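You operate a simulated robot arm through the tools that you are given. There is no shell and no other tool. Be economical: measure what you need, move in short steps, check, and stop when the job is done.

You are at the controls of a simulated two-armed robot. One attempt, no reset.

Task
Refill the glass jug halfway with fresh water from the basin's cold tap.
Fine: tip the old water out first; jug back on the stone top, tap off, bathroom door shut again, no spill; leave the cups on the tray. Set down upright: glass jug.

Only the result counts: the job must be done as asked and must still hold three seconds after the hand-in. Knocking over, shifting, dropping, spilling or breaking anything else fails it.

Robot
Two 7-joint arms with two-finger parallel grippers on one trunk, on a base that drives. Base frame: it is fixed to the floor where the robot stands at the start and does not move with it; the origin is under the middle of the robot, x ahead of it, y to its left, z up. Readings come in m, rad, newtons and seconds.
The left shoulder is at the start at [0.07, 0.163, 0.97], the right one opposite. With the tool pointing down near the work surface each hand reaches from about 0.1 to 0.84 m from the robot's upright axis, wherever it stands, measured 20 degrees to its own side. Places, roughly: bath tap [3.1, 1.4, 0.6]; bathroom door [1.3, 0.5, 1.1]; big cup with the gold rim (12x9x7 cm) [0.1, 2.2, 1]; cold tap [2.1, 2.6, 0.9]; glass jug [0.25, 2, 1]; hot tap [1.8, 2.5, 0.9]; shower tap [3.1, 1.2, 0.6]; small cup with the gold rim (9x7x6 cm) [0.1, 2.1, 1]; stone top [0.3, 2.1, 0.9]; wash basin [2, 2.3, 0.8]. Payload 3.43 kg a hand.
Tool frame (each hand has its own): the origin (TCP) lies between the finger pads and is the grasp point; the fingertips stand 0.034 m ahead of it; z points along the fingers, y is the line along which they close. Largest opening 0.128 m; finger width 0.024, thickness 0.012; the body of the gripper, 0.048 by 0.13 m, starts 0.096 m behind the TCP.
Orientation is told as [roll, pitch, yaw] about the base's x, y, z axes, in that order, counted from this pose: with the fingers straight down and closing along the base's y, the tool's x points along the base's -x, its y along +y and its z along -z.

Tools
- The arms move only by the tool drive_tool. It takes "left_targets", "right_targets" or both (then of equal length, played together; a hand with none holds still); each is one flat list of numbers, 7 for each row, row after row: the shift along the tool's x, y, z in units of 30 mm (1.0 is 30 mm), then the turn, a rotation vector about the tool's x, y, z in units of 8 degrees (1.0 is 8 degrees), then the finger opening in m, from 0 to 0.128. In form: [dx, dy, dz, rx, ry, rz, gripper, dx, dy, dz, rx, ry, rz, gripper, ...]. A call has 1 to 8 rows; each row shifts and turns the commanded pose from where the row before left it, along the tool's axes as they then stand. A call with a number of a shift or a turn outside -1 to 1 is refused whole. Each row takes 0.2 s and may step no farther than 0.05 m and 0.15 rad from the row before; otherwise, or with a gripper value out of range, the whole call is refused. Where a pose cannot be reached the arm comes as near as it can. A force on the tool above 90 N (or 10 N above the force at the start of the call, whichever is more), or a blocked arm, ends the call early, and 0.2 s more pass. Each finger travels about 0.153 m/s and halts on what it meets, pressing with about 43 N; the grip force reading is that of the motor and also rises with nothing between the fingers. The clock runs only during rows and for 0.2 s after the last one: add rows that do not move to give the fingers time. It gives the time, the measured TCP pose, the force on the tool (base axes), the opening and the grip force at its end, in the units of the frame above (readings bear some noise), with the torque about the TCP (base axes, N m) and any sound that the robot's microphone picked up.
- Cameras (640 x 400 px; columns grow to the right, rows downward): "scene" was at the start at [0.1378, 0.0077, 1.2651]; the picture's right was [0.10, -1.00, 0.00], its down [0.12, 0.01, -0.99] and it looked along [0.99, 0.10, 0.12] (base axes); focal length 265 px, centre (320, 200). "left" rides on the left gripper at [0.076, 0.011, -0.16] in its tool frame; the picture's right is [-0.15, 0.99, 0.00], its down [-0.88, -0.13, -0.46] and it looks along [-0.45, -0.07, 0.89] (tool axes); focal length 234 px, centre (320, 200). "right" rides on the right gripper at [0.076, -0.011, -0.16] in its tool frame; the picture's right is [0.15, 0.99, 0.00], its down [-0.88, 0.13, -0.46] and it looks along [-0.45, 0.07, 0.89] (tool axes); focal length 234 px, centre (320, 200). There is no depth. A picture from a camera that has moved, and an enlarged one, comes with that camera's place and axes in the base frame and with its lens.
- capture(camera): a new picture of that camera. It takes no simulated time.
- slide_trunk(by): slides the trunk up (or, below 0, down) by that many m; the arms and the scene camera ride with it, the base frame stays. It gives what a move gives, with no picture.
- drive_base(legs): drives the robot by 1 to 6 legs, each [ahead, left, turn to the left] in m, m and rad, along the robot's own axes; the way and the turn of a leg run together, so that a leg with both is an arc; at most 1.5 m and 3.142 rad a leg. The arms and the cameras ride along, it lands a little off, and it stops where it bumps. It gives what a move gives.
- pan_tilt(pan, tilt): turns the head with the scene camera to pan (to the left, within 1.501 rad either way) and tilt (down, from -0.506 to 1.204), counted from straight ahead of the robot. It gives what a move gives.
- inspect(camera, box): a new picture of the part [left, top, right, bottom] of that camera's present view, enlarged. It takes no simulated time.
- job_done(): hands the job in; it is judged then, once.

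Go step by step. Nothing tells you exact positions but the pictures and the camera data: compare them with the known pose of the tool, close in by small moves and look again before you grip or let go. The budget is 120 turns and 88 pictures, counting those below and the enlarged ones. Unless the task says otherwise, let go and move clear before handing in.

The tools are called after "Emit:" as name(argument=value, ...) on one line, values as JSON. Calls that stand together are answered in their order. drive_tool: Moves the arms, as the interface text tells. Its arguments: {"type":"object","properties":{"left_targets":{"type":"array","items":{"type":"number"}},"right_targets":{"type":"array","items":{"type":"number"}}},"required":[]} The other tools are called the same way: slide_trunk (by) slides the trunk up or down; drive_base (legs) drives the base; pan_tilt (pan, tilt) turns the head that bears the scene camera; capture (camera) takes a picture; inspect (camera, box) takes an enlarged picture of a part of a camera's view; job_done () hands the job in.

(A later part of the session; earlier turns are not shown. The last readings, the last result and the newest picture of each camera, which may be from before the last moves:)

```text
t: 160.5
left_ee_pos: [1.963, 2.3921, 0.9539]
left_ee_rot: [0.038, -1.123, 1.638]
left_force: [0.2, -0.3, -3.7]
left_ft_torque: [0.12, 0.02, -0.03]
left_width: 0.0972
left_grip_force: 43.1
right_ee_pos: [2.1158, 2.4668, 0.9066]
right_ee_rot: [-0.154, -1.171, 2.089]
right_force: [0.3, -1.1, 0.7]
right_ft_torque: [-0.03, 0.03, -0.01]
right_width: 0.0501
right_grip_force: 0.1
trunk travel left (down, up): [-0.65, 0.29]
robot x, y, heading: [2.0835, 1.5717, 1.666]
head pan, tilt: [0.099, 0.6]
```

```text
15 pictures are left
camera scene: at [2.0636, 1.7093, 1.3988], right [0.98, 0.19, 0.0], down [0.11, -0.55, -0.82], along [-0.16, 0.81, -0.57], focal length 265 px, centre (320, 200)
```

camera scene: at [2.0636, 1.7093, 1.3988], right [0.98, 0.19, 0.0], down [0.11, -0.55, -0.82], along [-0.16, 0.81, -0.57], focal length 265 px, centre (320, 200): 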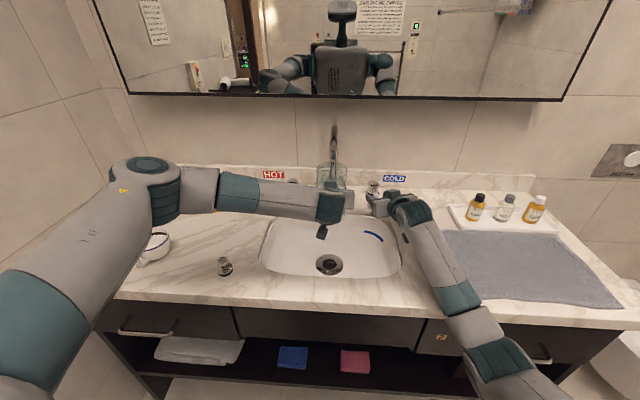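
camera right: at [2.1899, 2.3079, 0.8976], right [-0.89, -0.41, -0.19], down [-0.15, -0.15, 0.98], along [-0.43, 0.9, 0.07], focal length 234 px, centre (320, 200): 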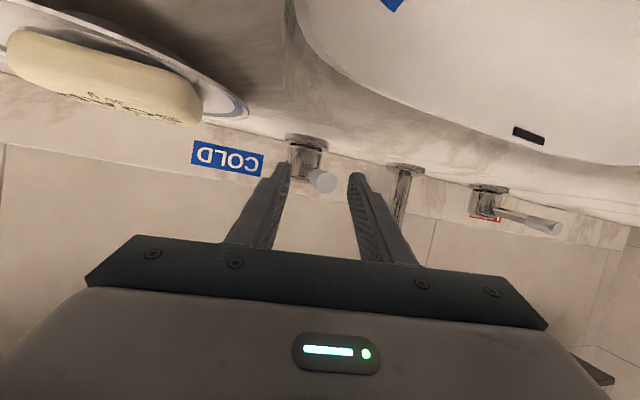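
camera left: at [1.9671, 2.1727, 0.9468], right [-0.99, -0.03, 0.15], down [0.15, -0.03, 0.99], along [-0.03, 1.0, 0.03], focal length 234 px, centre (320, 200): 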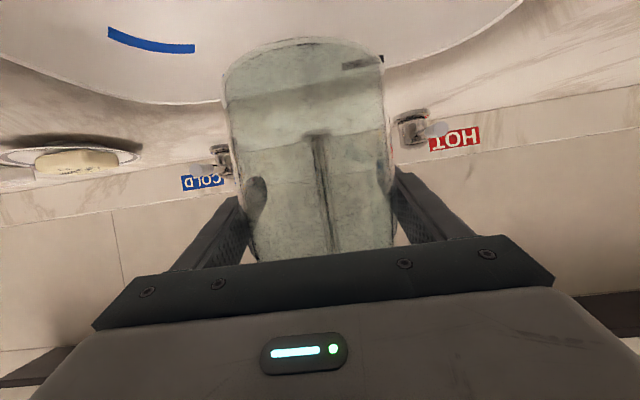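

Trying the lever to the right first (toward the blue mark), a small push.

Emit:
drive_tool(right_targets=[0, -0.5, 0, 0, 0, 0, 0.05, 0, -0.5, 0, 0, 0, 0, 0.05, 0, -0.3, 0, 0, 0, 0, 0.05, 0, 0, 0, 0, 0, 0, 0.05])

Emit:
inspect(camera="scene", box=[280, 110, 440, 230])

```text
t: 161.5
left_ee_pos: [1.9636, 2.3928, 0.9536]
left_ee_rot: [0.039, -1.125, 1.639]
left_force: [-0.5, 0.2, -4.0]
left_ft_torque: [0.12, 0.04, 0.04]
left_width: 0.0973
left_grip_force: 42.5
right_ee_pos: [2.1525, 2.4822, 0.9091]
right_ee_rot: [-0.154, -1.17, 2.091]
right_force: [-0.3, -0.3, -0.1]
right_ft_torque: [0.0, 0.01, 0.02]
right_width: 0.05
right_grip_force: 0.4
trunk travel left (down, up): [-0.65, 0.29]
robot x, y, heading: [2.0832, 1.5719, 1.662]
head pan, tilt: [0.099, 0.6]
```

```text
3.33 times, centred on (360, 170) of scene
camera zoom: at [2.0636, 1.71, 1.3987], right [0.98, 0.19, 0.0], down [0.11, -0.56, -0.82], along [-0.16, 0.81, -0.57], focal length 883 px, centre (187, 300)
```

zoom: 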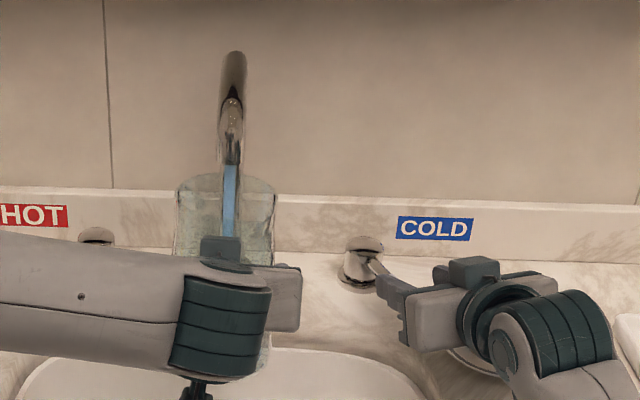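

Water runs into the jug. I'll wait a short while and watch the weight.

Emit:
drive_tool(right_targets=[0, 0, 0, 0, 0, 0, 0.05, 0, 0, 0, 0, 0, 0, 0.05, 0, 0, 0, 0, 0, 0, 0.05, 0, 0, 0, 0, 0, 0, 0.05])

Emit:
inspect(camera="left", box=[180, 30, 420, 260])

```text
t: 162.5
left_ee_pos: [1.9631, 2.3932, 0.9542]
left_ee_rot: [0.039, -1.123, 1.635]
left_force: [-0.7, -0.1, -4.8]
left_ft_torque: [0.12, 0.01, 0.01]
left_width: 0.0972
left_grip_force: 43.0
right_ee_pos: [2.1531, 2.4822, 0.9089]
right_ee_rot: [-0.152, -1.172, 2.086]
right_force: [-0.6, -0.4, -0.3]
right_ft_torque: [0.0, 0.0, 0.02]
right_width: 0.0503
right_grip_force: 0.0
trunk travel left (down, up): [-0.65, 0.29]
robot x, y, heading: [2.079, 1.5768, 1.665]
head pan, tilt: [0.099, 0.6]
```

```text
1.74 times, centred on (300, 145) of left
camera zoom: at [1.9708, 2.2156, 0.9544], right [-0.99, -0.04, 0.15], down [0.15, -0.02, 0.99], along [-0.03, 1.0, 0.02], focal length 407 px, centre (355, 296)
```

zoom: 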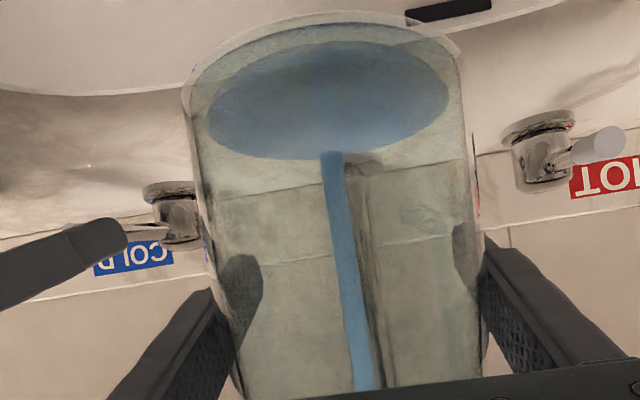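

The level is about 1 cm after roughly 1.5 s. Halfway (about 8.5 cm) should coincide with a surface at z ≈ 0.955, level with the camera. Waiting on.

Emit:
drive_tool(right_targets=[0, 0, 0, 0, 0, 0, 0.05, 0, 0, 0, 0, 0, 0, 0.05, 0, 0, 0, 0, 0, 0, 0.05, 0, 0, 0, 0, 0, 0, 0.05, 0, 0, 0, 0, 0, 0, 0.05, 0, 0, 0, 0, 0, 0, 0.05, 0, 0, 0, 0, 0, 0, 0.05, 0, 0, 0, 0, 0, 0, 0.05])

Emit:
drive_tool(right_targets=[0, 0, 0, 0, 0, 0, 0.05, 0, 0, 0, 0, 0, 0, 0.05, 0, 0, 0, 0, 0, 0, 0.05, 0, 0, 0, 0, 0, 0, 0.05, 0, 0, 0, 0, 0, 0, 0.05, 0, 0, 0, 0, 0, 0, 0.05])

Emit:
inspect(camera="left", box=[180, 30, 420, 260])

```text
t: 164.3
left_ee_pos: [1.9628, 2.3938, 0.9544]
left_ee_rot: [0.038, -1.122, 1.637]
left_force: [-0.2, 0.5, -5.5]
left_ft_torque: [0.12, 0.03, 0.0]
left_width: 0.0972
left_grip_force: 43.0
right_ee_pos: [2.1522, 2.4825, 0.9076]
right_ee_rot: [-0.154, -1.172, 2.088]
right_force: [0.2, 0.2, -0.2]
right_ft_torque: [0.01, 0.01, -0.01]
right_width: 0.0501
right_grip_force: 0.1
trunk travel left (down, up): [-0.65, 0.29]
robot x, y, heading: [2.0819, 1.5709, 1.662]
head pan, tilt: [0.099, 0.6]
```

```text
t: 165.7
left_ee_pos: [1.9638, 2.3941, 0.9537]
left_ee_rot: [0.038, -1.124, 1.636]
left_force: [-0.6, 0.8, -5.5]
left_ft_torque: [0.17, 0.02, -0.01]
left_width: 0.0967
left_grip_force: 42.9
right_ee_pos: [2.1532, 2.4818, 0.9085]
right_ee_rot: [-0.154, -1.171, 2.087]
right_force: [-0.1, 0.6, 0.1]
right_ft_torque: [0.02, -0.01, 0.02]
right_width: 0.0498
right_grip_force: 0.1
trunk travel left (down, up): [-0.65, 0.29]
robot x, y, heading: [2.0846, 1.5722, 1.659]
head pan, tilt: [0.099, 0.6]
```

```text
1.74 times, centred on (300, 145) of left
camera zoom: at [1.9708, 2.2158, 0.9543], right [-0.99, -0.04, 0.15], down [0.15, -0.02, 0.99], along [-0.03, 1.0, 0.02], focal length 407 px, centre (355, 296)
```

zoom: 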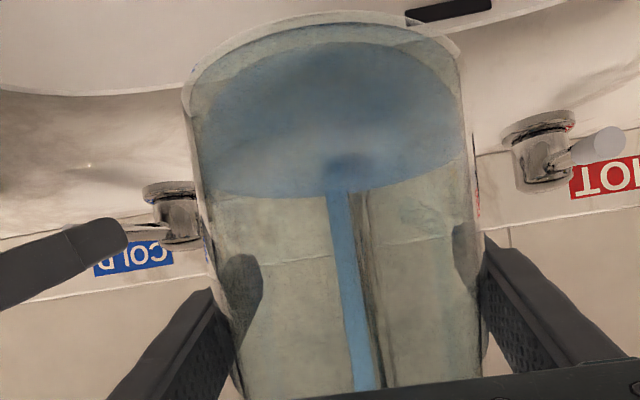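

Level is about z 0.904, rising about 7 mm/s; about 5 cm to go (7 s).

Emit:
drive_tool(right_targets=[0, 0, 0, 0, 0, 0, 0.05, 0, 0, 0, 0, 0, 0, 0.05, 0, 0, 0, 0, 0, 0, 0.05, 0, 0, 0, 0, 0, 0, 0.05, 0, 0, 0, 0, 0, 0, 0.05, 0, 0, 0, 0, 0, 0, 0.05, 0, 0, 0, 0, 0, 0, 0.05, 0, 0, 0, 0, 0, 0, 0.05])

Emit:
drive_tool(right_targets=[0, 0, 0, 0, 0, 0, 0.05, 0, 0, 0, 0, 0, 0, 0.05, 0, 0, 0, 0, 0, 0, 0.05, 0, 0, 0, 0, 0, 0, 0.05, 0, 0, 0, 0, 0, 0, 0.05, 0, 0, 0, 0, 0, 0, 0.05, 0, 0, 0, 0, 0, 0, 0.05, 0, 0, 0, 0, 0, 0, 0.05])

Emit:
drive_tool(right_targets=[0, 0, 0, 0, 0, 0, 0.05, 0, 0, 0, 0, 0, 0, 0.05, 0, 0, 0, 0, 0, 0, 0.05])

Emit:
inspect(camera="left", box=[180, 30, 420, 260])

```text
t: 167.5
left_ee_pos: [1.9638, 2.3931, 0.9532]
left_ee_rot: [0.039, -1.125, 1.637]
left_force: [-0.2, -0.2, -6.2]
left_ft_torque: [0.15, -0.01, 0.02]
left_width: 0.0974
left_grip_force: 42.9
right_ee_pos: [2.1531, 2.4825, 0.9073]
right_ee_rot: [-0.153, -1.17, 2.088]
right_force: [0.0, -0.2, -0.5]
right_ft_torque: [0.02, 0.0, -0.03]
right_width: 0.0502
right_grip_force: 0.0
trunk travel left (down, up): [-0.65, 0.29]
robot x, y, heading: [2.0859, 1.5752, 1.662]
head pan, tilt: [0.099, 0.6]
```

```text
t: 169.3
left_ee_pos: [1.9638, 2.3938, 0.9543]
left_ee_rot: [0.037, -1.124, 1.636]
left_force: [-0.6, 0.1, -7.3]
left_ft_torque: [0.18, 0.05, 0.01]
left_width: 0.0974
left_grip_force: 42.3
right_ee_pos: [2.1527, 2.4829, 0.9078]
right_ee_rot: [-0.154, -1.172, 2.088]
right_force: [-0.5, -0.5, 0.5]
right_ft_torque: [0.02, 0.01, -0.05]
right_width: 0.0499
right_grip_force: 0.0
trunk travel left (down, up): [-0.65, 0.29]
robot x, y, heading: [2.0814, 1.5747, 1.664]
head pan, tilt: [0.099, 0.6]
```

```text
t: 170.1
left_ee_pos: [1.9651, 2.3932, 0.9536]
left_ee_rot: [0.04, -1.123, 1.638]
left_force: [-0.2, 0.4, -6.3]
left_ft_torque: [0.22, 0.02, 0.01]
left_width: 0.097
left_grip_force: 43.2
right_ee_pos: [2.1524, 2.4821, 0.9087]
right_ee_rot: [-0.155, -1.17, 2.088]
right_force: [0.0, 0.1, -0.1]
right_ft_torque: [-0.01, -0.03, 0.03]
right_width: 0.0501
right_grip_force: 0.2
trunk travel left (down, up): [-0.65, 0.29]
robot x, y, heading: [2.0851, 1.572, 1.667]
head pan, tilt: [0.099, 0.6]
```

```text
1.74 times, centred on (300, 145) of left
camera zoom: at [1.9708, 2.2159, 0.9541], right [-0.99, -0.04, 0.15], down [0.15, -0.02, 0.99], along [-0.03, 1.0, 0.02], focal length 407 px, centre (355, 296)
```

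zoom: 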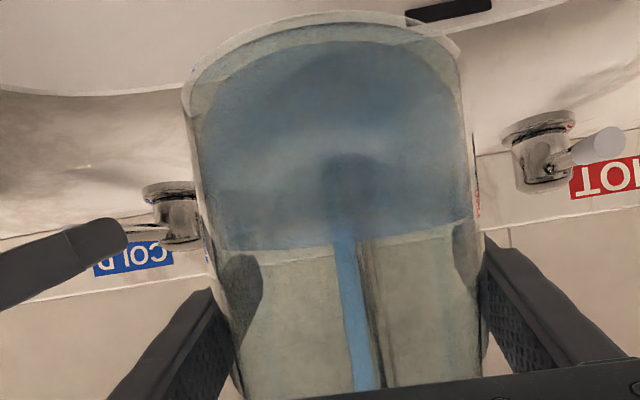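

Level is about 0.929, rising about 6 mm/s. Waiting about 3.6 s more, then closing right away by moving the lever back left.

Emit:
drive_tool(right_targets=[0, 0, 0, 0, 0, 0, 0.05, 0, 0, 0, 0, 0, 0, 0.05, 0, 0, 0, 0, 0, 0, 0.05, 0, 0, 0, 0, 0, 0, 0.05, 0, 0, 0, 0, 0, 0, 0.05, 0, 0, 0, 0, 0, 0, 0.05, 0, 0, 0, 0, 0, 0, 0.05, 0, 0, 0, 0, 0, 0, 0.05])

Emit:
drive_tool(right_targets=[0, 0, 0, 0, 0, 0, 0.05, 0, 0, 0, 0, 0, 0, 0.05, 0, 0, 0, 0, 0, 0, 0.05, 0, 0, 0, 0, 0, 0, 0.05, 0, 0, 0, 0, 0, 0, 0.05, 0, 0, 0, 0, 0, 0, 0.05, 0, 0, 0, 0, 0, 0, 0.05])

Emit:
drive_tool(right_targets=[0, 0.95, 0, 0, 0, 0, 0.05, 0, 0.92, 0, 0, 0, 0, 0.05])

Emit:
inspect(camera="scene", box=[280, 110, 440, 230])

Emit:
inspect(camera="left", box=[180, 30, 420, 260])

```text
t: 171.9
left_ee_pos: [1.9637, 2.3935, 0.9539]
left_ee_rot: [0.039, -1.124, 1.638]
left_force: [-0.5, -0.4, -7.6]
left_ft_torque: [0.2, 0.01, -0.02]
left_width: 0.0971
left_grip_force: 43.1
right_ee_pos: [2.1521, 2.4821, 0.9083]
right_ee_rot: [-0.153, -1.171, 2.088]
right_force: [-0.2, 0.4, 0.5]
right_ft_torque: [0.04, 0.02, -0.02]
right_width: 0.05
right_grip_force: 0.0
trunk travel left (down, up): [-0.65, 0.29]
robot x, y, heading: [2.0835, 1.5751, 1.662]
head pan, tilt: [0.099, 0.6]
```

```text
t: 173.5
left_ee_pos: [1.9648, 2.3939, 0.9543]
left_ee_rot: [0.04, -1.124, 1.638]
left_force: [-0.4, 0.1, -8.5]
left_ft_torque: [0.2, 0.03, -0.01]
left_width: 0.0971
left_grip_force: 43.3
right_ee_pos: [2.1525, 2.4831, 0.9085]
right_ee_rot: [-0.152, -1.173, 2.087]
right_force: [0.1, 0.3, -0.1]
right_ft_torque: [0.02, 0.0, 0.01]
right_width: 0.0499
right_grip_force: 0.1
trunk travel left (down, up): [-0.65, 0.29]
robot x, y, heading: [2.0821, 1.5763, 1.668]
head pan, tilt: [0.099, 0.6]
```

```text
t: 174.1
left_ee_pos: [1.9626, 2.3937, 0.9535]
left_ee_rot: [0.04, -1.124, 1.638]
left_force: [-0.3, 0.0, -9.7]
left_ft_torque: [0.23, 0.05, 0.0]
left_width: 0.0971
left_grip_force: 43.0
right_ee_pos: [2.0999, 2.4612, 0.904]
right_ee_rot: [-0.153, -1.171, 2.087]
right_force: [0.0, -0.1, 0.8]
right_ft_torque: [0.0, -0.03, -0.03]
right_width: 0.0501
right_grip_force: 0.0
trunk travel left (down, up): [-0.65, 0.29]
robot x, y, heading: [2.0862, 1.5717, 1.665]
head pan, tilt: [0.099, 0.6]
```

```text
3.33 times, centred on (360, 170) of scene
camera zoom: at [2.0633, 1.7106, 1.3987], right [0.98, 0.19, 0.0], down [0.11, -0.56, -0.82], along [-0.16, 0.81, -0.57], focal length 883 px, centre (187, 300)
```

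zoom: 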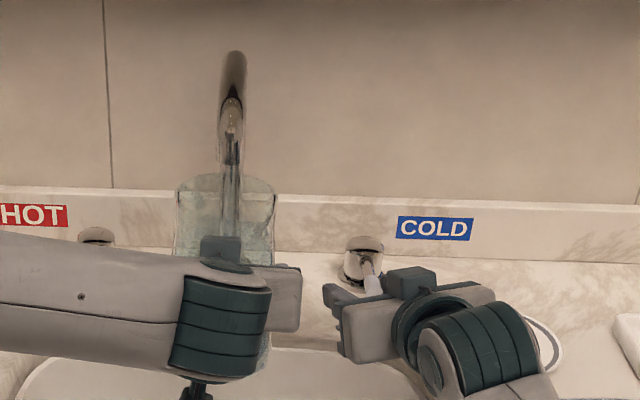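

```text
1.74 times, centred on (300, 145) of left
camera zoom: at [1.9707, 2.216, 0.954], right [-0.99, -0.04, 0.15], down [0.15, -0.02, 0.99], along [-0.03, 1.0, 0.02], focal length 407 px, centre (355, 296)
```

zoom: 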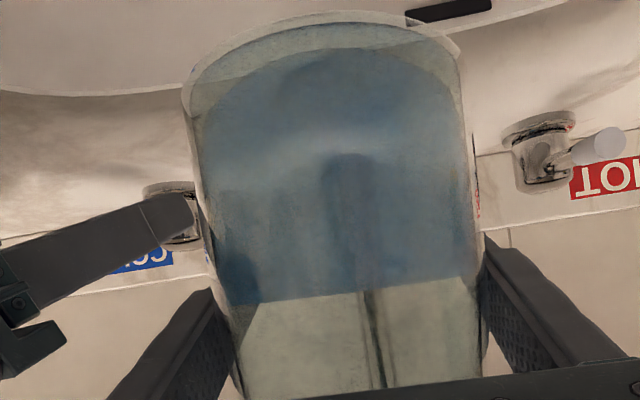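

The stream has stopped, the lever is back in its original position, and the surface is at about mid-height (z ≈ 0.954). I lift the right hand straight off the lever and pull it back.

Emit:
drive_tool(right_targets=[-0.92, -0.06, -0.385, 0, 0, 0, 0.05, -0.92, -0.06, -0.385, 0, 0, 0, 0.05, -0.92, -0.06, -0.385, 0, 0, 0, 0.05, -0.92, -0.06, -0.385, 0, 0, 0, 0.05, 0, -0.4, -0.9, 0, 0, 0, 0.05, 0, -0.4, -0.9, 0, 0, 0, 0.05, 0, -0.4, -0.9, 0, 0, 0, 0.05, 0, -0.4, -0.9, 0, 0, 0, 0.05])

Emit:
drive_tool(left_targets=[0.42, 0, -0.9, 0, 0, 0, 0.06, 0.42, 0, -0.9, 0, 0, 0, 0.06, 0.42, 0, -0.9, 0, 0, 0, 0.06, 0.42, 0, -0.9, 0, 0, 0, 0.06, -0.45, 0, -0.2, 0, 0, 0, 0.06, -0.9, 0, -0.43, 0, 0, 0, 0.06, -0.9, 0, -0.43, 0, 0, 0, 0.06, -0.45, 0, -0.2, 0, 0, 0, 0.06])

Emit:
capture(camera="scene")

```text
t: 175.9
left_ee_pos: [1.9645, 2.3926, 0.9536]
left_ee_rot: [0.042, -1.124, 1.639]
left_force: [0.3, -0.2, -9.1]
left_ft_torque: [0.23, 0.01, -0.01]
left_width: 0.0972
left_grip_force: 42.5
right_ee_pos: [2.178, 2.384, 1.0688]
right_ee_rot: [-0.153, -1.171, 2.086]
right_force: [0.2, -1.1, -0.2]
right_ft_torque: [0.0, -0.02, -0.01]
right_width: 0.0498
right_grip_force: 0.1
trunk travel left (down, up): [-0.65, 0.29]
robot x, y, heading: [2.0822, 1.5712, 1.662]
head pan, tilt: [0.099, 0.6]
```

```text
t: 177.7
left_ee_pos: [1.9765, 2.2758, 1.0465]
left_ee_rot: [0.039, -1.124, 1.636]
left_force: [1.1, -0.7, -9.1]
left_ft_torque: [0.18, -0.02, 0.0]
left_width: 0.0971
left_grip_force: 42.8
right_ee_pos: [2.1792, 2.3856, 1.0699]
right_ee_rot: [-0.154, -1.171, 2.087]
right_force: [0.5, 0.5, -0.4]
right_ft_torque: [0.01, 0.0, 0.0]
right_width: 0.0498
right_grip_force: 0.1
trunk travel left (down, up): [-0.65, 0.29]
robot x, y, heading: [2.0838, 1.5762, 1.66]
head pan, tilt: [0.099, 0.6]
```

```text
8 pictures are left
camera scene: at [2.0638, 1.7104, 1.3986], right [0.98, 0.19, 0.0], down [0.11, -0.56, -0.82], along [-0.16, 0.81, -0.57], focal length 265 px, centre (320, 200)
```

scene: 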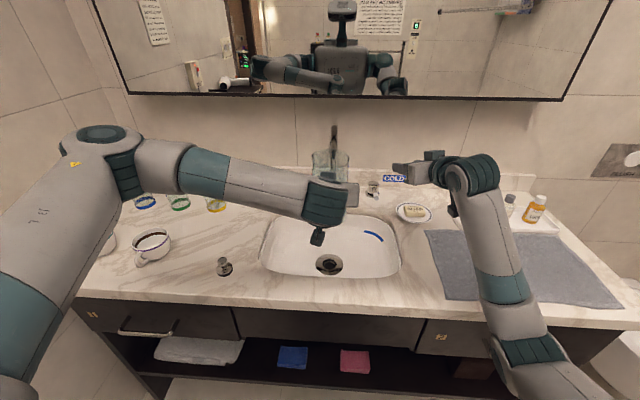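

Everything is in order; basin and cups untouched. I have few pictures left, so I'll retrace my known path by numbers. First back away from the vanity.

Emit:
drive_base(legs=[[-0.45, 0, 0]])

Emit:
drive_tool(left_targets=[-0.9, 0.9, -0.43, 0, 0, 0, 0.06, -0.9, 0.9, -0.43, 0, 0, 0, 0.06, -0.9, 0.9, -0.43, 0, 0, 0, 0.06, -0.42, 0.9, 0.9, 0, 0, 0, 0.06, -0.42, 0.9, 0.9, 0, 0, 0, 0.06, -0.42, 0.9, 0.9, 0, 0, 0, 0.06, -0.42, 0, 0.9, 0, 0, 0, 0.06, -0.42, 0, 0.9, 0, 0, 0, 0.06], right_targets=[0, 0, 0, 0, -1, 0, 0.08, 0, 0, 0, 0, -1, 0, 0.1, 0, 0, 0, 0, -0.5, 0, 0.128, 0, 0, 0, 1, 0, 0, 0.128, 0, 0, 0, 1, 0, 0, 0.128, 0, 0.9, -0.9, 0, 0, 0, 0.128, 0, 0.9, -0.9, 0, 0, 0, 0.128, 0, 0.9, -0.9, 0, 0, 0, 0.128])

Emit:
slide_trunk(by=-0.2)

```text
t: 180.4
left_ee_pos: [2.0163, 1.8308, 1.0449]
left_ee_rot: [0.037, -1.124, 1.641]
left_force: [0.1, 0.4, -8.3]
left_ft_torque: [0.21, 0.03, -0.02]
left_width: 0.0971
left_grip_force: 42.9
right_ee_pos: [2.216, 1.9409, 1.0691]
right_ee_rot: [-0.153, -1.17, 2.092]
right_force: [-0.7, -0.3, 0.6]
right_ft_torque: [0.0, -0.05, -0.02]
right_width: 0.0501
right_grip_force: 0.0
trunk travel left (down, up): [-0.65, 0.29]
robot x, y, heading: [2.128, 1.1269, 1.667]
head pan, tilt: [0.099, 0.6]
```

```text
t: 182.2
left_ee_pos: [1.8363, 1.9622, 1.137]
left_ee_rot: [0.038, -1.125, 1.644]
left_force: [-0.1, -0.9, -9.2]
left_ft_torque: [0.2, 0.01, -0.02]
left_width: 0.0971
left_grip_force: 42.5
right_ee_pos: [2.143, 1.8501, 1.0649]
right_ee_rot: [-1.198, -1.495, 2.868]
right_force: [-0.2, -0.5, 0.0]
right_ft_torque: [-0.01, 0.01, -0.06]
right_width: 0.1277
right_grip_force: 0.1
trunk travel left (down, up): [-0.65, 0.29]
robot x, y, heading: [2.1281, 1.1278, 1.663]
head pan, tilt: [0.099, 0.6]
```

```text
t: 184.3
left_ee_pos: [1.8398, 1.9616, 0.9357]
left_ee_rot: [0.038, -1.123, 1.642]
left_force: [0.5, 0.3, -8.7]
left_ft_torque: [0.18, 0.04, 0.0]
left_width: 0.0972
left_grip_force: 43.4
right_ee_pos: [2.1437, 1.8499, 0.8648]
right_ee_rot: [-1.191, -1.495, 2.861]
right_force: [1.2, 0.7, 0.9]
right_ft_torque: [-0.02, -0.03, -0.03]
right_width: 0.1281
right_grip_force: 0.0
trunk travel left (down, up): [-0.45, 0.49]
robot x, y, heading: [2.1255, 1.1262, 1.669]
head pan, tilt: [0.099, 0.6]
```

Emit:
drive_base(legs=[[-0.25, 0, 0]])

Emit:
drive_tool(left_targets=[-0.88, 0, -0.42, 0, 0, 0, 0.06, -0.88, 0, -0.42, 0, 0, 0, 0.06, -0.88, 0, -0.42, 0, 0, 0, 0.06, -0.88, 0, -0.42, 0, 0, 0, 0.06, -0.88, 0, -0.42, 0, 0, 0, 0.06, -0.88, 0, -0.42, 0, 0, 0, 0.06, -0.88, 0, -0.42, 0, 0, 0, 0.06, 0, 0, 0, 0, 0, 0, 0.06], right_targets=[-0.95, 0.43, -0.33, 0, 0, 0, 0.128, -0.95, 0.43, -0.33, 0, 0, 0, 0.128, -0.95, 0.43, -0.33, 0, 0, 0, 0.128, -0.95, 0.43, -0.33, 0, 0, 0, 0.128, -0.95, 0.43, -0.33, 0, 0, 0, 0.128, -0.95, 0.43, -0.33, 0, 0, 0, 0.128, -0.95, 0.43, -0.33, 0, 0, 0, 0.128, 0, 0, 0, 0, 0, 0, 0.128])

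```text
t: 186.2
left_ee_pos: [1.8625, 1.7147, 0.9373]
left_ee_rot: [0.038, -1.124, 1.642]
left_force: [-0.2, -0.4, -9.5]
left_ft_torque: [0.21, 0.03, -0.01]
left_width: 0.0971
left_grip_force: 43.4
right_ee_pos: [2.1676, 1.6005, 0.8642]
right_ee_rot: [-1.2, -1.495, 2.867]
right_force: [-0.5, 0.0, 0.7]
right_ft_torque: [-0.05, 0.03, -0.03]
right_width: 0.1276
right_grip_force: 0.0
trunk travel left (down, up): [-0.45, 0.49]
robot x, y, heading: [2.1521, 0.8779, 1.667]
head pan, tilt: [0.099, 0.6]
```

```text
t: 187.1
left_ee_pos: [1.8657, 1.7136, 1.0397]
left_ee_rot: [0.036, -1.118, 1.641]
left_force: [-0.4, 0.4, -9.0]
left_ft_torque: [0.2, 0.0, -0.01]
left_width: 0.0974
left_grip_force: 42.6
right_ee_pos: [2.1677, 1.5832, 0.9428]
right_ee_rot: [-1.448, -1.377, 3.035]
right_force: [-0.1, 0.0, 0.1]
right_ft_torque: [-0.01, 0.0, -0.01]
right_width: 0.1279
right_grip_force: 0.2
trunk travel left (down, up): [-0.45, 0.49]
robot x, y, heading: [2.1495, 0.8821, 1.668]
head pan, tilt: [0.099, 0.6]
stopped in row 4 (right hand): the arm was blocked; the commanded pose is now the measured one
```

The right arm hit its own limit; raise the left alone and try the right straight up with a little forward motion.

Emit:
drive_tool(left_targets=[-0.88, 0, -0.42, 0, 0, 0, 0.06, -0.88, 0, -0.42, 0, 0, 0, 0.06, -0.88, 0, -0.42, 0, 0, 0, 0.06, 0, 0, 0, 0, 0, 0, 0.06], right_targets=[-0.8, -0.3, 0.4, 0, 0, 0, 0.128, -0.8, -0.3, 0.4, 0, 0, 0, 0.128, -0.8, 0, 0.4, 0, 0, 0, 0.128, -0.8, 0, 0.4, 0, 0, 0, 0.128])

Emit:
pan_tilt(pan=-0.4, tilt=0.7)

Emit:
capture(camera="scene")

```text
t: 188.1
left_ee_pos: [1.8687, 1.7149, 1.1294]
left_ee_rot: [0.038, -1.12, 1.646]
left_force: [-0.8, -0.7, -8.8]
left_ft_torque: [0.23, 0.02, 0.01]
left_width: 0.0973
left_grip_force: 43.4
right_ee_pos: [2.1627, 1.6347, 1.0385]
right_ee_rot: [-1.442, -1.378, 3.027]
right_force: [0.9, 0.7, -0.6]
right_ft_torque: [0.02, -0.02, -0.06]
right_width: 0.128
right_grip_force: 0.1
trunk travel left (down, up): [-0.45, 0.49]
robot x, y, heading: [2.1502, 0.8802, 1.664]
head pan, tilt: [0.099, 0.6]
```

```text
t: 189.1
left_ee_pos: [1.869, 1.7142, 1.1297]
left_ee_rot: [0.038, -1.122, 1.643]
left_force: [0.0, -0.1, -8.7]
left_ft_torque: [0.19, 0.01, -0.01]
left_width: 0.0973
left_grip_force: 43.1
right_ee_pos: [2.1649, 1.633, 1.0401]
right_ee_rot: [-1.447, -1.38, 3.038]
right_force: [0.6, -0.6, 0.5]
right_ft_torque: [-0.04, -0.01, -0.01]
right_width: 0.1281
right_grip_force: 0.0
trunk travel left (down, up): [-0.45, 0.49]
robot x, y, heading: [2.1488, 0.8785, 1.668]
head pan, tilt: [-0.4, 0.7]
```

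```text
7 pictures are left
camera scene: at [2.1717, 1.0113, 1.19], right [0.95, -0.3, 0.0], down [-0.19, -0.62, -0.76], along [0.23, 0.73, -0.64], focal length 265 px, centre (320, 200)
```

scene: 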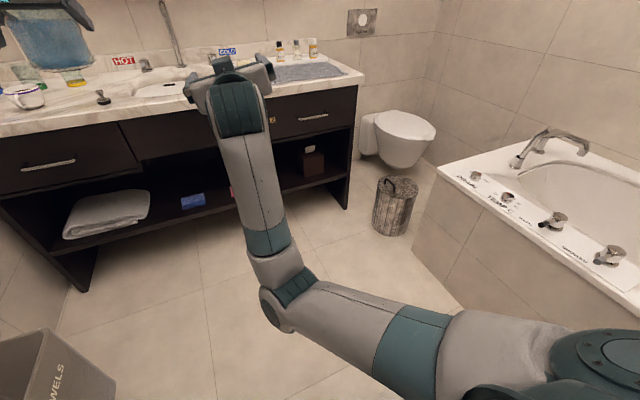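

Arms look fine. Turning right to face +x (heading 0.1), then retracing the entry path backwards.

Emit:
drive_base(legs=[[0, 0, -1.567]])

```text
t: 193.3
left_ee_pos: [2.982, 1.1667, 1.1302]
left_ee_rot: [0.038, -1.121, 0.08]
left_force: [-0.5, -0.4, -9.7]
left_ft_torque: [0.03, -0.19, 0.0]
left_width: 0.0971
left_grip_force: 43.3
right_ee_pos: [2.9038, 0.8702, 1.04]
right_ee_rot: [-1.445, -1.377, 1.468]
right_force: [-0.5, -0.4, -0.7]
right_ft_torque: [-0.02, 0.02, -0.01]
right_width: 0.1281
right_grip_force: 0.0
trunk travel left (down, up): [-0.45, 0.49]
robot x, y, heading: [2.1499, 0.8806, 0.101]
head pan, tilt: [-0.4, 0.7]
```

Emit:
drive_tool(right_targets=[0, 0.9, 0, 0, 0, 0, 0.128, 0, 0.9, 0, 0, 0, 0, 0.128, 0, 0, 0, 0, 0, 0, 0.128])

Emit:
drive_base(legs=[[-0.3, 0, 0], [-0.12, -0.1, 0], [-0.1, -0.29, 0]])

```text
t: 194.3
left_ee_pos: [2.9831, 1.1671, 1.1267]
left_ee_rot: [0.039, -1.117, 0.079]
left_force: [-0.8, 0.4, -9.5]
left_ft_torque: [0.0, -0.19, -0.01]
left_width: 0.0972
left_grip_force: 42.7
right_ee_pos: [2.9137, 0.8922, 1.0427]
right_ee_rot: [-1.609, -1.354, 1.578]
right_force: [-0.8, 0.0, -0.2]
right_ft_torque: [0.0, 0.0, 0.01]
right_width: 0.128
right_grip_force: 0.1
trunk travel left (down, up): [-0.45, 0.49]
robot x, y, heading: [2.1503, 0.8815, 0.104]
head pan, tilt: [-0.4, 0.7]
stopped in row 3 (right hand): the arm was blocked; the commanded pose is now the measured one
```

```text
t: 199.0
left_ee_pos: [2.5004, 0.7292, 1.1289]
left_ee_rot: [0.038, -1.121, 0.082]
left_force: [-0.5, -1.3, -8.7]
left_ft_torque: [0.02, -0.18, 0.01]
left_width: 0.0972
left_grip_force: 43.3
right_ee_pos: [2.4331, 0.4562, 1.0415]
right_ee_rot: [-1.604, -1.353, 1.582]
right_force: [-0.5, -0.3, 0.1]
right_ft_torque: [-0.01, -0.01, 0.02]
right_width: 0.1282
right_grip_force: 0.0
trunk travel left (down, up): [-0.45, 0.49]
robot x, y, heading: [1.6709, 0.4366, 0.108]
head pan, tilt: [-0.4, 0.7]
```

Emit:
drive_base(legs=[[-0.16, -0.095, 0]])

```text
t: 200.5
left_ee_pos: [2.3499, 0.6189, 1.1311]
left_ee_rot: [0.038, -1.123, 0.086]
left_force: [-0.2, -1.5, -7.8]
left_ft_torque: [0.02, -0.15, 0.05]
left_width: 0.0972
left_grip_force: 42.9
right_ee_pos: [2.2829, 0.3441, 1.0427]
right_ee_rot: [-1.608, -1.353, 1.588]
right_force: [0.0, -0.2, 1.3]
right_ft_torque: [-0.01, 0.02, 0.0]
right_width: 0.1281
right_grip_force: 0.1
trunk travel left (down, up): [-0.45, 0.49]
robot x, y, heading: [1.5239, 0.3273, 0.111]
head pan, tilt: [-0.4, 0.7]
```

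Emit:
drive_base(legs=[[-0.62, 0, -0.01]])

Emit:
drive_base(legs=[[-0.6, 0, 0]])

Emit:
pan_tilt(pan=0.25, tilt=0.4)

Emit:
capture(camera="scene")

```text
t: 204.0
left_ee_pos: [1.732, 0.5469, 1.1291]
left_ee_rot: [0.036, -1.122, 0.08]
left_force: [0.0, 0.9, -8.5]
left_ft_torque: [0.04, -0.18, 0.03]
left_width: 0.0972
left_grip_force: 43.4
right_ee_pos: [1.6639, 0.2717, 1.0418]
right_ee_rot: [-1.603, -1.352, 1.578]
right_force: [0.2, 0.5, 0.4]
right_ft_torque: [0.04, 0.01, 0.04]
right_width: 0.128
right_grip_force: 0.0
trunk travel left (down, up): [-0.45, 0.49]
robot x, y, heading: [0.8996, 0.2591, 0.103]
head pan, tilt: [-0.4, 0.7]
```

```text
t: 207.5
left_ee_pos: [1.1202, 0.4805, 1.1273]
left_ee_rot: [0.036, -1.123, 0.076]
left_force: [-0.4, -0.1, -8.2]
left_ft_torque: [0.03, -0.2, 0.0]
left_width: 0.0971
left_grip_force: 43.2
right_ee_pos: [1.0513, 0.2074, 1.0429]
right_ee_rot: [-1.606, -1.351, 1.574]
right_force: [-0.7, 0.0, 0.4]
right_ft_torque: [0.04, -0.01, 0.01]
right_width: 0.1279
right_grip_force: 0.0
trunk travel left (down, up): [-0.45, 0.49]
robot x, y, heading: [0.2868, 0.1971, 0.104]
head pan, tilt: [-0.4, 0.7]
```

```text
t: 208.5
left_ee_pos: [1.1211, 0.4817, 1.1287]
left_ee_rot: [0.035, -1.12, 0.077]
left_force: [0.4, 0.2, -8.5]
left_ft_torque: [0.05, -0.21, -0.02]
left_width: 0.097
left_grip_force: 42.5
right_ee_pos: [1.0528, 0.2065, 1.0423]
right_ee_rot: [-1.606, -1.351, 1.572]
right_force: [-0.5, 0.8, -0.3]
right_ft_torque: [-0.01, 0.02, -0.02]
right_width: 0.1279
right_grip_force: 0.0
trunk travel left (down, up): [-0.45, 0.49]
robot x, y, heading: [0.2887, 0.1983, 0.099]
head pan, tilt: [0.25, 0.4]
```

```text
6 pictures are left
camera scene: at [0.428, 0.2329, 1.2168], right [0.34, -0.94, 0.0], down [-0.37, -0.13, -0.92], along [0.87, 0.31, -0.39], focal length 265 px, centre (320, 200)
```

scene: 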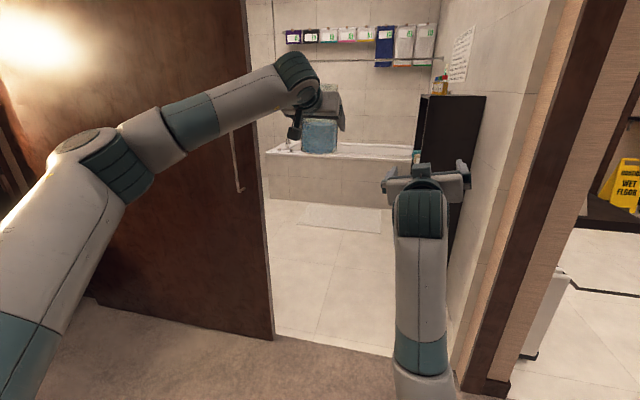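

I'm back outside with the jug about half full. I'll fold the right hand downward and inward again (as before) so that it stays clear of the dresser, then back off and turn.

Emit:
drive_base(legs=[[-0.22, 0.0, 0]])

Emit:
drive_tool(right_targets=[0, 0, 0, 0, 1, 0, 0.128, 0, 0, 0, 0, 1, 0, 0.128, 0, 0, 0, 0, 1, 0, 0.128, 0, 0, 0, 0, 1, 0, 0.128, 0, 0, 0, 0, 1, 0, 0.128, 0, 0, 0, 0, 1, 0, 0.128, 0, 0, 0, 0, 1, 0, 0.128, 0, 0, 0, 0, 1, 0, 0.128])

Emit:
drive_tool(right_targets=[0.9, 0, -0.9, 0, 0, 0, 0.128, 0.9, 0, -0.9, 0, 0, 0, 0.128, 0.9, 0, -0.9, 0, 0, 0, 0.128, 0.9, 0, -0.9, 0, 0, 0, 0.128, 0.9, 0, -0.9, 0, 0, 0, 0.128, 0.9, 0, -0.9, 0, 0, 0, 0.128, 0.9, 0, -0.9, 0, 0, 0, 0.128, 0.9, 0, -0.9, 0, 0, 0, 0.128])

```text
t: 210.2
left_ee_pos: [0.902, 0.4602, 1.1286]
left_ee_rot: [0.037, -1.121, 0.077]
left_force: [-0.3, 0.0, -8.9]
left_ft_torque: [0.03, -0.19, 0.0]
left_width: 0.097
left_grip_force: 42.8
right_ee_pos: [0.8318, 0.1872, 1.0423]
right_ee_rot: [-1.609, -1.352, 1.579]
right_force: [0.4, 0.3, -0.1]
right_ft_torque: [-0.01, 0.01, -0.02]
right_width: 0.1281
right_grip_force: 0.1
trunk travel left (down, up): [-0.45, 0.49]
robot x, y, heading: [0.0701, 0.1722, 0.104]
head pan, tilt: [0.25, 0.4]
```

```text
t: 212.0
left_ee_pos: [0.9019, 0.4609, 1.1279]
left_ee_rot: [0.035, -1.119, 0.079]
left_force: [-0.3, -0.2, -8.5]
left_ft_torque: [0.01, -0.22, 0.01]
left_width: 0.0971
left_grip_force: 42.3
right_ee_pos: [0.8732, 0.1884, 1.0409]
right_ee_rot: [-0.243, -0.448, 0.077]
right_force: [-0.1, -0.2, -0.1]
right_ft_torque: [-0.01, -0.01, -0.02]
right_width: 0.1281
right_grip_force: 0.1
right hand out of reach, approached as far as the arm can: row 6, 7, 8
trunk travel left (down, up): [-0.45, 0.49]
robot x, y, heading: [0.0702, 0.174, 0.097]
head pan, tilt: [0.25, 0.4]
```

```text
t: 213.8
left_ee_pos: [0.902, 0.4605, 1.1291]
left_ee_rot: [0.038, -1.12, 0.079]
left_force: [-0.5, 0.2, -9.6]
left_ft_torque: [0.02, -0.17, 0.04]
left_width: 0.0972
left_grip_force: 43.2
right_ee_pos: [0.7941, 0.2549, 1.1891]
right_ee_rot: [-0.244, -0.446, 0.078]
right_force: [0.5, -1.1, 0.0]
right_ft_torque: [0.0, -0.02, 0.0]
right_width: 0.1279
right_grip_force: 0.2
right hand out of reach, approached as far as the arm can: row 1, 2, 3, 4, 5, 6, 7, 8
trunk travel left (down, up): [-0.45, 0.49]
robot x, y, heading: [0.07, 0.1757, 0.104]
head pan, tilt: [0.25, 0.4]
```

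Emit:
drive_tool(right_targets=[0.2, -1, 0, 0, 0, 0, 0.128, 0.2, -1, 0, 0, 0, 0, 0.128, 0.2, -1, 0, 0, 0, 0, 0.128, 0.2, -1, 0, 0, 0, 0, 0.128, 0.2, -1, 0, 0, 0, 0, 0.128, 0.9, -0.2, -0.4, 0, 0, 0, 0.128, 0.9, -0.2, -0.4, 0, 0, 0, 0.128, 0.9, -0.2, -0.4, 0, 0, 0, 0.128])

Emit:
drive_tool(right_targets=[0.9, 0, -0.4, 0.5, 0, 0, 0.128, 0.9, 0, -0.4, 0.5, 0, 0, 0.128, 0.9, 0, -0.4, 0.5, 0, 0, 0.128, 0.9, 0, -0.4, 0, 0, 0, 0.128, 0.9, 0, -0.4, 0, 0, 0, 0.128, 0.9, 0, -0.4, 0, 0, 0, 0.128])

```text
t: 215.8
left_ee_pos: [0.9028, 0.4607, 1.1255]
left_ee_rot: [0.039, -1.115, 0.079]
left_force: [-0.7, -0.4, -8.8]
left_ft_torque: [0.01, -0.16, 0.0]
left_width: 0.0975
left_grip_force: 42.7
right_ee_pos: [0.7893, 0.0964, 1.2623]
right_ee_rot: [-0.231, -0.409, 0.038]
right_force: [-0.3, -0.2, 0.3]
right_ft_torque: [0.02, 0.0, -0.01]
right_width: 0.128
right_grip_force: 0.2
right hand out of reach, approached as far as the arm can: row 1, 2, 3, 4, 5, 6, 7, 8
trunk travel left (down, up): [-0.45, 0.49]
robot x, y, heading: [0.069, 0.1762, 0.1]
head pan, tilt: [0.25, 0.4]
stopped in row 8 (right hand): the arm was blocked; the commanded pose is now the measured one
```

```text
t: 216.7
left_ee_pos: [0.9015, 0.4611, 1.1269]
left_ee_rot: [0.039, -1.117, 0.078]
left_force: [0.1, -0.8, -7.7]
left_ft_torque: [-0.02, -0.15, 0.01]
left_width: 0.097
left_grip_force: 43.3
right_ee_pos: [0.7901, 0.1029, 1.2094]
right_ee_rot: [-0.422, -0.268, 0.013]
right_force: [-0.6, -0.3, 0.1]
right_ft_torque: [0.0, -0.01, 0.05]
right_width: 0.1284
right_grip_force: 0.0
right hand out of reach, approached as far as the arm can: row 1, 2, 3, 4
trunk travel left (down, up): [-0.45, 0.49]
robot x, y, heading: [0.0709, 0.1735, 0.101]
head pan, tilt: [0.25, 0.4]
stopped in row 4 (right hand): the arm was blocked; the commanded pose is now the measured one
```

The right arm behaves oddly; one look at its configuration.

Emit:
pan_tilt(pan=-0.4, tilt=0.6)

Emit:
capture(camera="scene")

```text
t: 217.7
left_ee_pos: [0.9031, 0.4624, 1.1263]
left_ee_rot: [0.039, -1.116, 0.078]
left_force: [0.0, -0.3, -9.0]
left_ft_torque: [-0.01, -0.2, -0.02]
left_width: 0.0969
left_grip_force: 42.6
right_ee_pos: [0.7916, 0.1027, 1.2086]
right_ee_rot: [-0.424, -0.268, 0.014]
right_force: [-0.3, 0.3, 0.6]
right_ft_torque: [0.02, 0.0, 0.02]
right_width: 0.1281
right_grip_force: 0.1
trunk travel left (down, up): [-0.45, 0.49]
robot x, y, heading: [0.0693, 0.1682, 0.1]
head pan, tilt: [-0.4, 0.6]
```

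```text
5 pictures are left
camera scene: at [0.2071, 0.1533, 1.1987], right [-0.29, -0.96, 0.0], down [-0.54, 0.17, -0.82], along [0.79, -0.24, -0.57], focal length 265 px, centre (320, 200)
```

scene: 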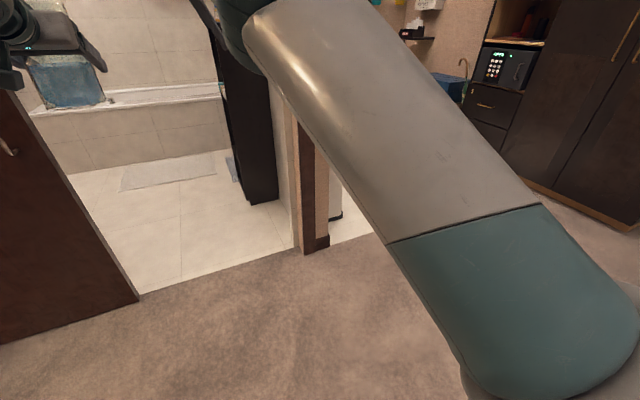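

The forearm is now folded up in front, elbow right. I'll move the hand to the right to open that posture.

Emit:
drive_tool(right_targets=[0, -0.91, 0.41, 0, 0, 0, 0.128, 0, -0.91, 0.41, 0, 0, 0, 0.128, 0, -0.91, 0.41, 0, 0, 0, 0.128, 0, -0.91, 0.41, 0, 0, 0, 0.128, 0, -0.91, 0.41, 0, 0, 0, 0.128, 0, -0.91, 0.41, 0, 0, 0, 0.128, 0, 0, 0, 0, 0, 0, 0.128])

```text
t: 218.7
left_ee_pos: [0.9043, 0.4638, 1.1228]
left_ee_rot: [0.036, -1.114, 0.083]
left_force: [0.3, 0.4, -9.2]
left_ft_torque: [0.02, -0.19, -0.03]
left_width: 0.0972
left_grip_force: 42.7
right_ee_pos: [0.8273, -0.0157, 1.1155]
right_ee_rot: [-0.445, -0.125, -0.022]
right_force: [0.5, 0.2, 0.2]
right_ft_torque: [-0.04, 0.03, -0.01]
right_width: 0.1282
right_grip_force: 0.1
right hand out of reach, approached as far as the arm can: row 2
trunk travel left (down, up): [-0.45, 0.49]
robot x, y, heading: [0.0704, 0.1775, 0.105]
head pan, tilt: [-0.4, 0.6]
stopped in row 4 (right hand): the arm was blocked; the commanded pose is now the measured one
```

Emit:
drive_tool(right_targets=[0, 0, 0, -1, 0, 0, 0.128, 0, 0, 0, -1, 0, 0, 0.128, 0, 0, 0, -1, 0, 0, 0.128, 0, 0, 0, 0, 0, 0, 0.128])

Emit:
drive_tool(right_targets=[0, -0.8, 0.4, 0, 0, 0, 0.128, 0, -0.8, 0.4, 0, 0, 0, 0.128, 0.8, 0, 0, 0, 0, 0, 0.128, 0.8, 0, 0, 0, 0, 0, 0.128, 0.8, 0, 0, 0, 0, 0, 0.128, 0.8, 0, 0, 0, 0, 0, 0.128])

```text
t: 219.7
left_ee_pos: [0.9026, 0.4616, 1.1276]
left_ee_rot: [0.036, -1.119, 0.08]
left_force: [0.1, 0.3, -8.7]
left_ft_torque: [0.0, -0.21, -0.02]
left_width: 0.097
left_grip_force: 43.4
right_ee_pos: [0.8238, -0.0155, 1.1194]
right_ee_rot: [-0.024, -0.129, -0.017]
right_force: [0.3, 0.0, 0.2]
right_ft_torque: [-0.02, 0.02, 0.0]
right_width: 0.1281
right_grip_force: 0.2
trunk travel left (down, up): [-0.45, 0.49]
robot x, y, heading: [0.0716, 0.1735, 0.105]
head pan, tilt: [-0.4, 0.6]
```

```text
t: 221.1
left_ee_pos: [0.9017, 0.461, 1.1281]
left_ee_rot: [0.038, -1.118, 0.079]
left_force: [-0.4, -0.5, -9.9]
left_ft_torque: [-0.01, -0.2, 0.0]
left_width: 0.0971
left_grip_force: 42.9
right_ee_pos: [0.7704, -0.0626, 1.0873]
right_ee_rot: [-0.025, -0.129, -0.02]
right_force: [-0.3, 0.0, -0.7]
right_ft_torque: [0.02, 0.01, 0.02]
right_width: 0.1279
right_grip_force: 0.1
right hand out of reach, approached as far as the arm can: row 5, 6
trunk travel left (down, up): [-0.45, 0.49]
robot x, y, heading: [0.0659, 0.1718, 0.103]
head pan, tilt: [-0.4, 0.6]
```

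The right hand now points straight down but won't retract further. I'll raise the trunk at the dresser to keep it high above things, and stand a little farther back. Now shift left and turn toward the dresser.

Emit:
drive_base(legs=[[0, 0.55, 0]])

Emit:
drive_base(legs=[[0, 0, 1.54]])

```text
t: 224.2
left_ee_pos: [0.8477, 1.0029, 1.1283]
left_ee_rot: [0.039, -1.117, 0.077]
left_force: [-0.2, 0.5, -8.6]
left_ft_torque: [0.01, -0.19, 0.0]
left_width: 0.0971
left_grip_force: 42.6
right_ee_pos: [0.7139, 0.4791, 1.0877]
right_ee_rot: [-0.026, -0.13, -0.02]
right_force: [0.1, 1.2, 0.7]
right_ft_torque: [-0.01, -0.02, 0.02]
right_width: 0.1279
right_grip_force: 0.1
trunk travel left (down, up): [-0.45, 0.49]
robot x, y, heading: [0.0135, 0.7167, 0.098]
head pan, tilt: [-0.4, 0.6]
```

```text
t: 228.3
left_ee_pos: [-0.2295, 1.5626, 1.1272]
left_ee_rot: [0.037, -1.119, 1.599]
left_force: [0.5, 0.6, -9.8]
left_ft_torque: [0.21, -0.02, -0.02]
left_width: 0.0972
left_grip_force: 43.5
right_ee_pos: [0.2873, 1.406, 1.0882]
right_ee_rot: [-0.027, -0.128, 1.503]
right_force: [-0.6, 0.2, 0.8]
right_ft_torque: [0.03, -0.03, 0.01]
right_width: 0.1281
right_grip_force: 0.0
trunk travel left (down, up): [-0.45, 0.49]
robot x, y, heading: [0.0155, 0.7196, 1.626]
head pan, tilt: [-0.4, 0.6]
```

Emit:
drive_base(legs=[[0, -0.57, 0.017]])

Emit:
slide_trunk(by=0.2)

Emit:
drive_tool(left_targets=[0.9, 0, 0.43, -0.9, 0, -0.436, 0.06, 0.9, 0, 0.43, -0.9, 0, -0.436, 0.06, 0.9, 0, 0.43, -0.9, 0, -0.436, 0.06, 0.9, 0, 0.43, -0.9, 0, -0.436, 0.06, 0.9, 0, 0.43, -0.9, 0, -0.436, 0.06, 0, 0, 0, 0, 0, 0, 0.06])

```text
t: 231.6
left_ee_pos: [0.3273, 1.5933, 1.1279]
left_ee_rot: [0.037, -1.118, 1.612]
left_force: [-0.5, -0.5, -9.2]
left_ft_torque: [0.23, 0.02, 0.01]
left_width: 0.097
left_grip_force: 43.7
right_ee_pos: [0.8478, 1.4414, 1.0873]
right_ee_rot: [-0.023, -0.129, 1.514]
right_force: [-0.1, -0.6, 1.4]
right_ft_torque: [0.03, 0.02, 0.0]
right_width: 0.128
right_grip_force: 0.1
trunk travel left (down, up): [-0.45, 0.49]
robot x, y, heading: [0.5845, 0.7518, 1.639]
head pan, tilt: [-0.4, 0.6]
```

```text
t: 233.8
left_ee_pos: [0.3271, 1.5943, 1.326]
left_ee_rot: [0.038, -1.117, 1.613]
left_force: [0.1, -0.1, -8.3]
left_ft_torque: [0.19, 0.03, -0.02]
left_width: 0.0967
left_grip_force: 42.5
right_ee_pos: [0.8464, 1.4434, 1.2881]
right_ee_rot: [-0.024, -0.13, 1.515]
right_force: [0.2, 0.0, 0.0]
right_ft_torque: [0.0, 0.02, 0.01]
right_width: 0.128
right_grip_force: 0.1
trunk travel left (down, up): [-0.65, 0.29]
robot x, y, heading: [0.5843, 0.7505, 1.636]
head pan, tilt: [-0.4, 0.6]
```

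```text
t: 235.2
left_ee_pos: [0.322, 1.5909, 1.1798]
left_ee_rot: [0.029, -1.128, 2.322]
left_force: [0.0, -0.6, -9.7]
left_ft_torque: [0.13, 0.1, 0.02]
left_width: 0.0969
left_grip_force: 43.5
right_ee_pos: [0.8454, 1.442, 1.2889]
right_ee_rot: [-0.026, -0.13, 1.515]
right_force: [-0.3, -0.1, -0.6]
right_ft_torque: [0.04, 0.02, 0.01]
right_width: 0.128
right_grip_force: 0.1
trunk travel left (down, up): [-0.65, 0.29]
robot x, y, heading: [0.5846, 0.7495, 1.632]
head pan, tilt: [-0.4, 0.6]
```

Staged in front of the dresser. Driving the jug over its original spot (TCP target 0.247, 1.949).

Emit:
drive_base(legs=[[0.36, 0.05, 0.0]])

Emit:
pan_tilt(pan=0.25, tilt=0.65)

Emit:
capture(camera="scene")

```text
t: 237.5
left_ee_pos: [0.2461, 1.949, 1.1791]
left_ee_rot: [0.03, -1.129, 2.321]
left_force: [0.4, -0.1, -9.2]
left_ft_torque: [0.17, 0.09, -0.03]
left_width: 0.0971
left_grip_force: 43.0
right_ee_pos: [0.7693, 1.8029, 1.2902]
right_ee_rot: [-0.024, -0.131, 1.521]
right_force: [-0.6, 0.4, 0.0]
right_ft_torque: [0.02, 0.01, -0.02]
right_width: 0.1279
right_grip_force: 0.1
trunk travel left (down, up): [-0.65, 0.29]
robot x, y, heading: [0.508, 1.1099, 1.643]
head pan, tilt: [-0.4, 0.6]
```

```text
t: 238.5
left_ee_pos: [0.2452, 1.9496, 1.1795]
left_ee_rot: [0.03, -1.131, 2.321]
left_force: [0.1, 0.3, -9.4]
left_ft_torque: [0.17, 0.12, 0.0]
left_width: 0.0971
left_grip_force: 43.4
right_ee_pos: [0.7689, 1.8031, 1.2883]
right_ee_rot: [-0.025, -0.132, 1.519]
right_force: [0.0, -0.4, 0.3]
right_ft_torque: [0.02, 0.0, -0.02]
right_width: 0.128
right_grip_force: 0.0
trunk travel left (down, up): [-0.65, 0.29]
robot x, y, heading: [0.5119, 1.111, 1.646]
head pan, tilt: [0.25, 0.649]
```

```text
4 pictures are left
camera scene: at [0.4801, 1.2428, 1.3944], right [0.95, 0.31, 0.0], down [0.19, -0.57, -0.8], along [-0.25, 0.76, -0.61], focal length 265 px, centre (320, 200)
```

scene: 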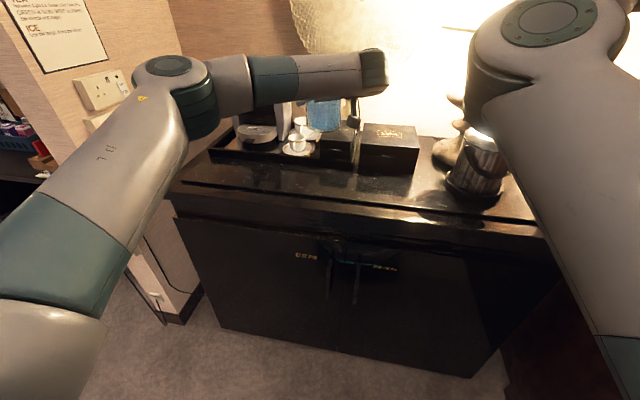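

The spot is clear. Lowering straight down, slowly at the end.

Emit:
drive_tool(left_targets=[0.913, 0, 0.409, 0, -0.15, 0, 0.06, 0.913, 0, 0.409, 0, 0, 0, 0.06, 0.913, 0, 0.409, 0, 0, 0, 0.06, 0.913, 0, 0.409, 0, 0, 0, 0.06, 0.913, 0, 0.409, 0, 0, 0, 0.06, 0.5, 0, 0.225, 0, 0, 0, 0.06, 0.25, 0, 0.11, 0, 0, 0, 0.06, 0, 0, 0, 0, 0, 0, 0.06])

```text
t: 240.3
left_ee_pos: [0.2441, 1.9467, 1.0043]
left_ee_rot: [0.033, -1.149, 2.32]
left_force: [0.8, 0.0, -8.4]
left_ft_torque: [0.13, 0.17, 0.0]
left_width: 0.0973
left_grip_force: 43.0
right_ee_pos: [0.7684, 1.8027, 1.2873]
right_ee_rot: [-0.024, -0.129, 1.521]
right_force: [0.5, 0.5, 0.0]
right_ft_torque: [0.01, -0.02, -0.01]
right_width: 0.128
right_grip_force: 0.1
trunk travel left (down, up): [-0.65, 0.29]
robot x, y, heading: [0.5105, 1.1095, 1.642]
head pan, tilt: [0.25, 0.649]
```

Emit:
drive_tool(left_targets=[0.15, 0, 0.07, 0, 0, 0, 0.06, 0.1, 0, 0.045, 0, 0, 0, 0.06, 0, 0, 0, 0, 0, 0, 0.06])

```text
t: 241.1
left_ee_pos: [0.244, 1.9481, 0.9972]
left_ee_rot: [0.03, -1.152, 2.324]
left_force: [-1.0, 0.6, -3.1]
left_ft_torque: [0.28, -0.1, 0.06]
left_width: 0.0969
left_grip_force: 42.8
right_ee_pos: [0.7687, 1.8026, 1.2888]
right_ee_rot: [-0.025, -0.13, 1.52]
right_force: [-0.7, -0.9, 0.2]
right_ft_torque: [0.01, 0.04, -0.03]
right_width: 0.1282
right_grip_force: 0.1
trunk travel left (down, up): [-0.65, 0.29]
robot x, y, heading: [0.5036, 1.108, 1.643]
head pan, tilt: [0.25, 0.649]
```

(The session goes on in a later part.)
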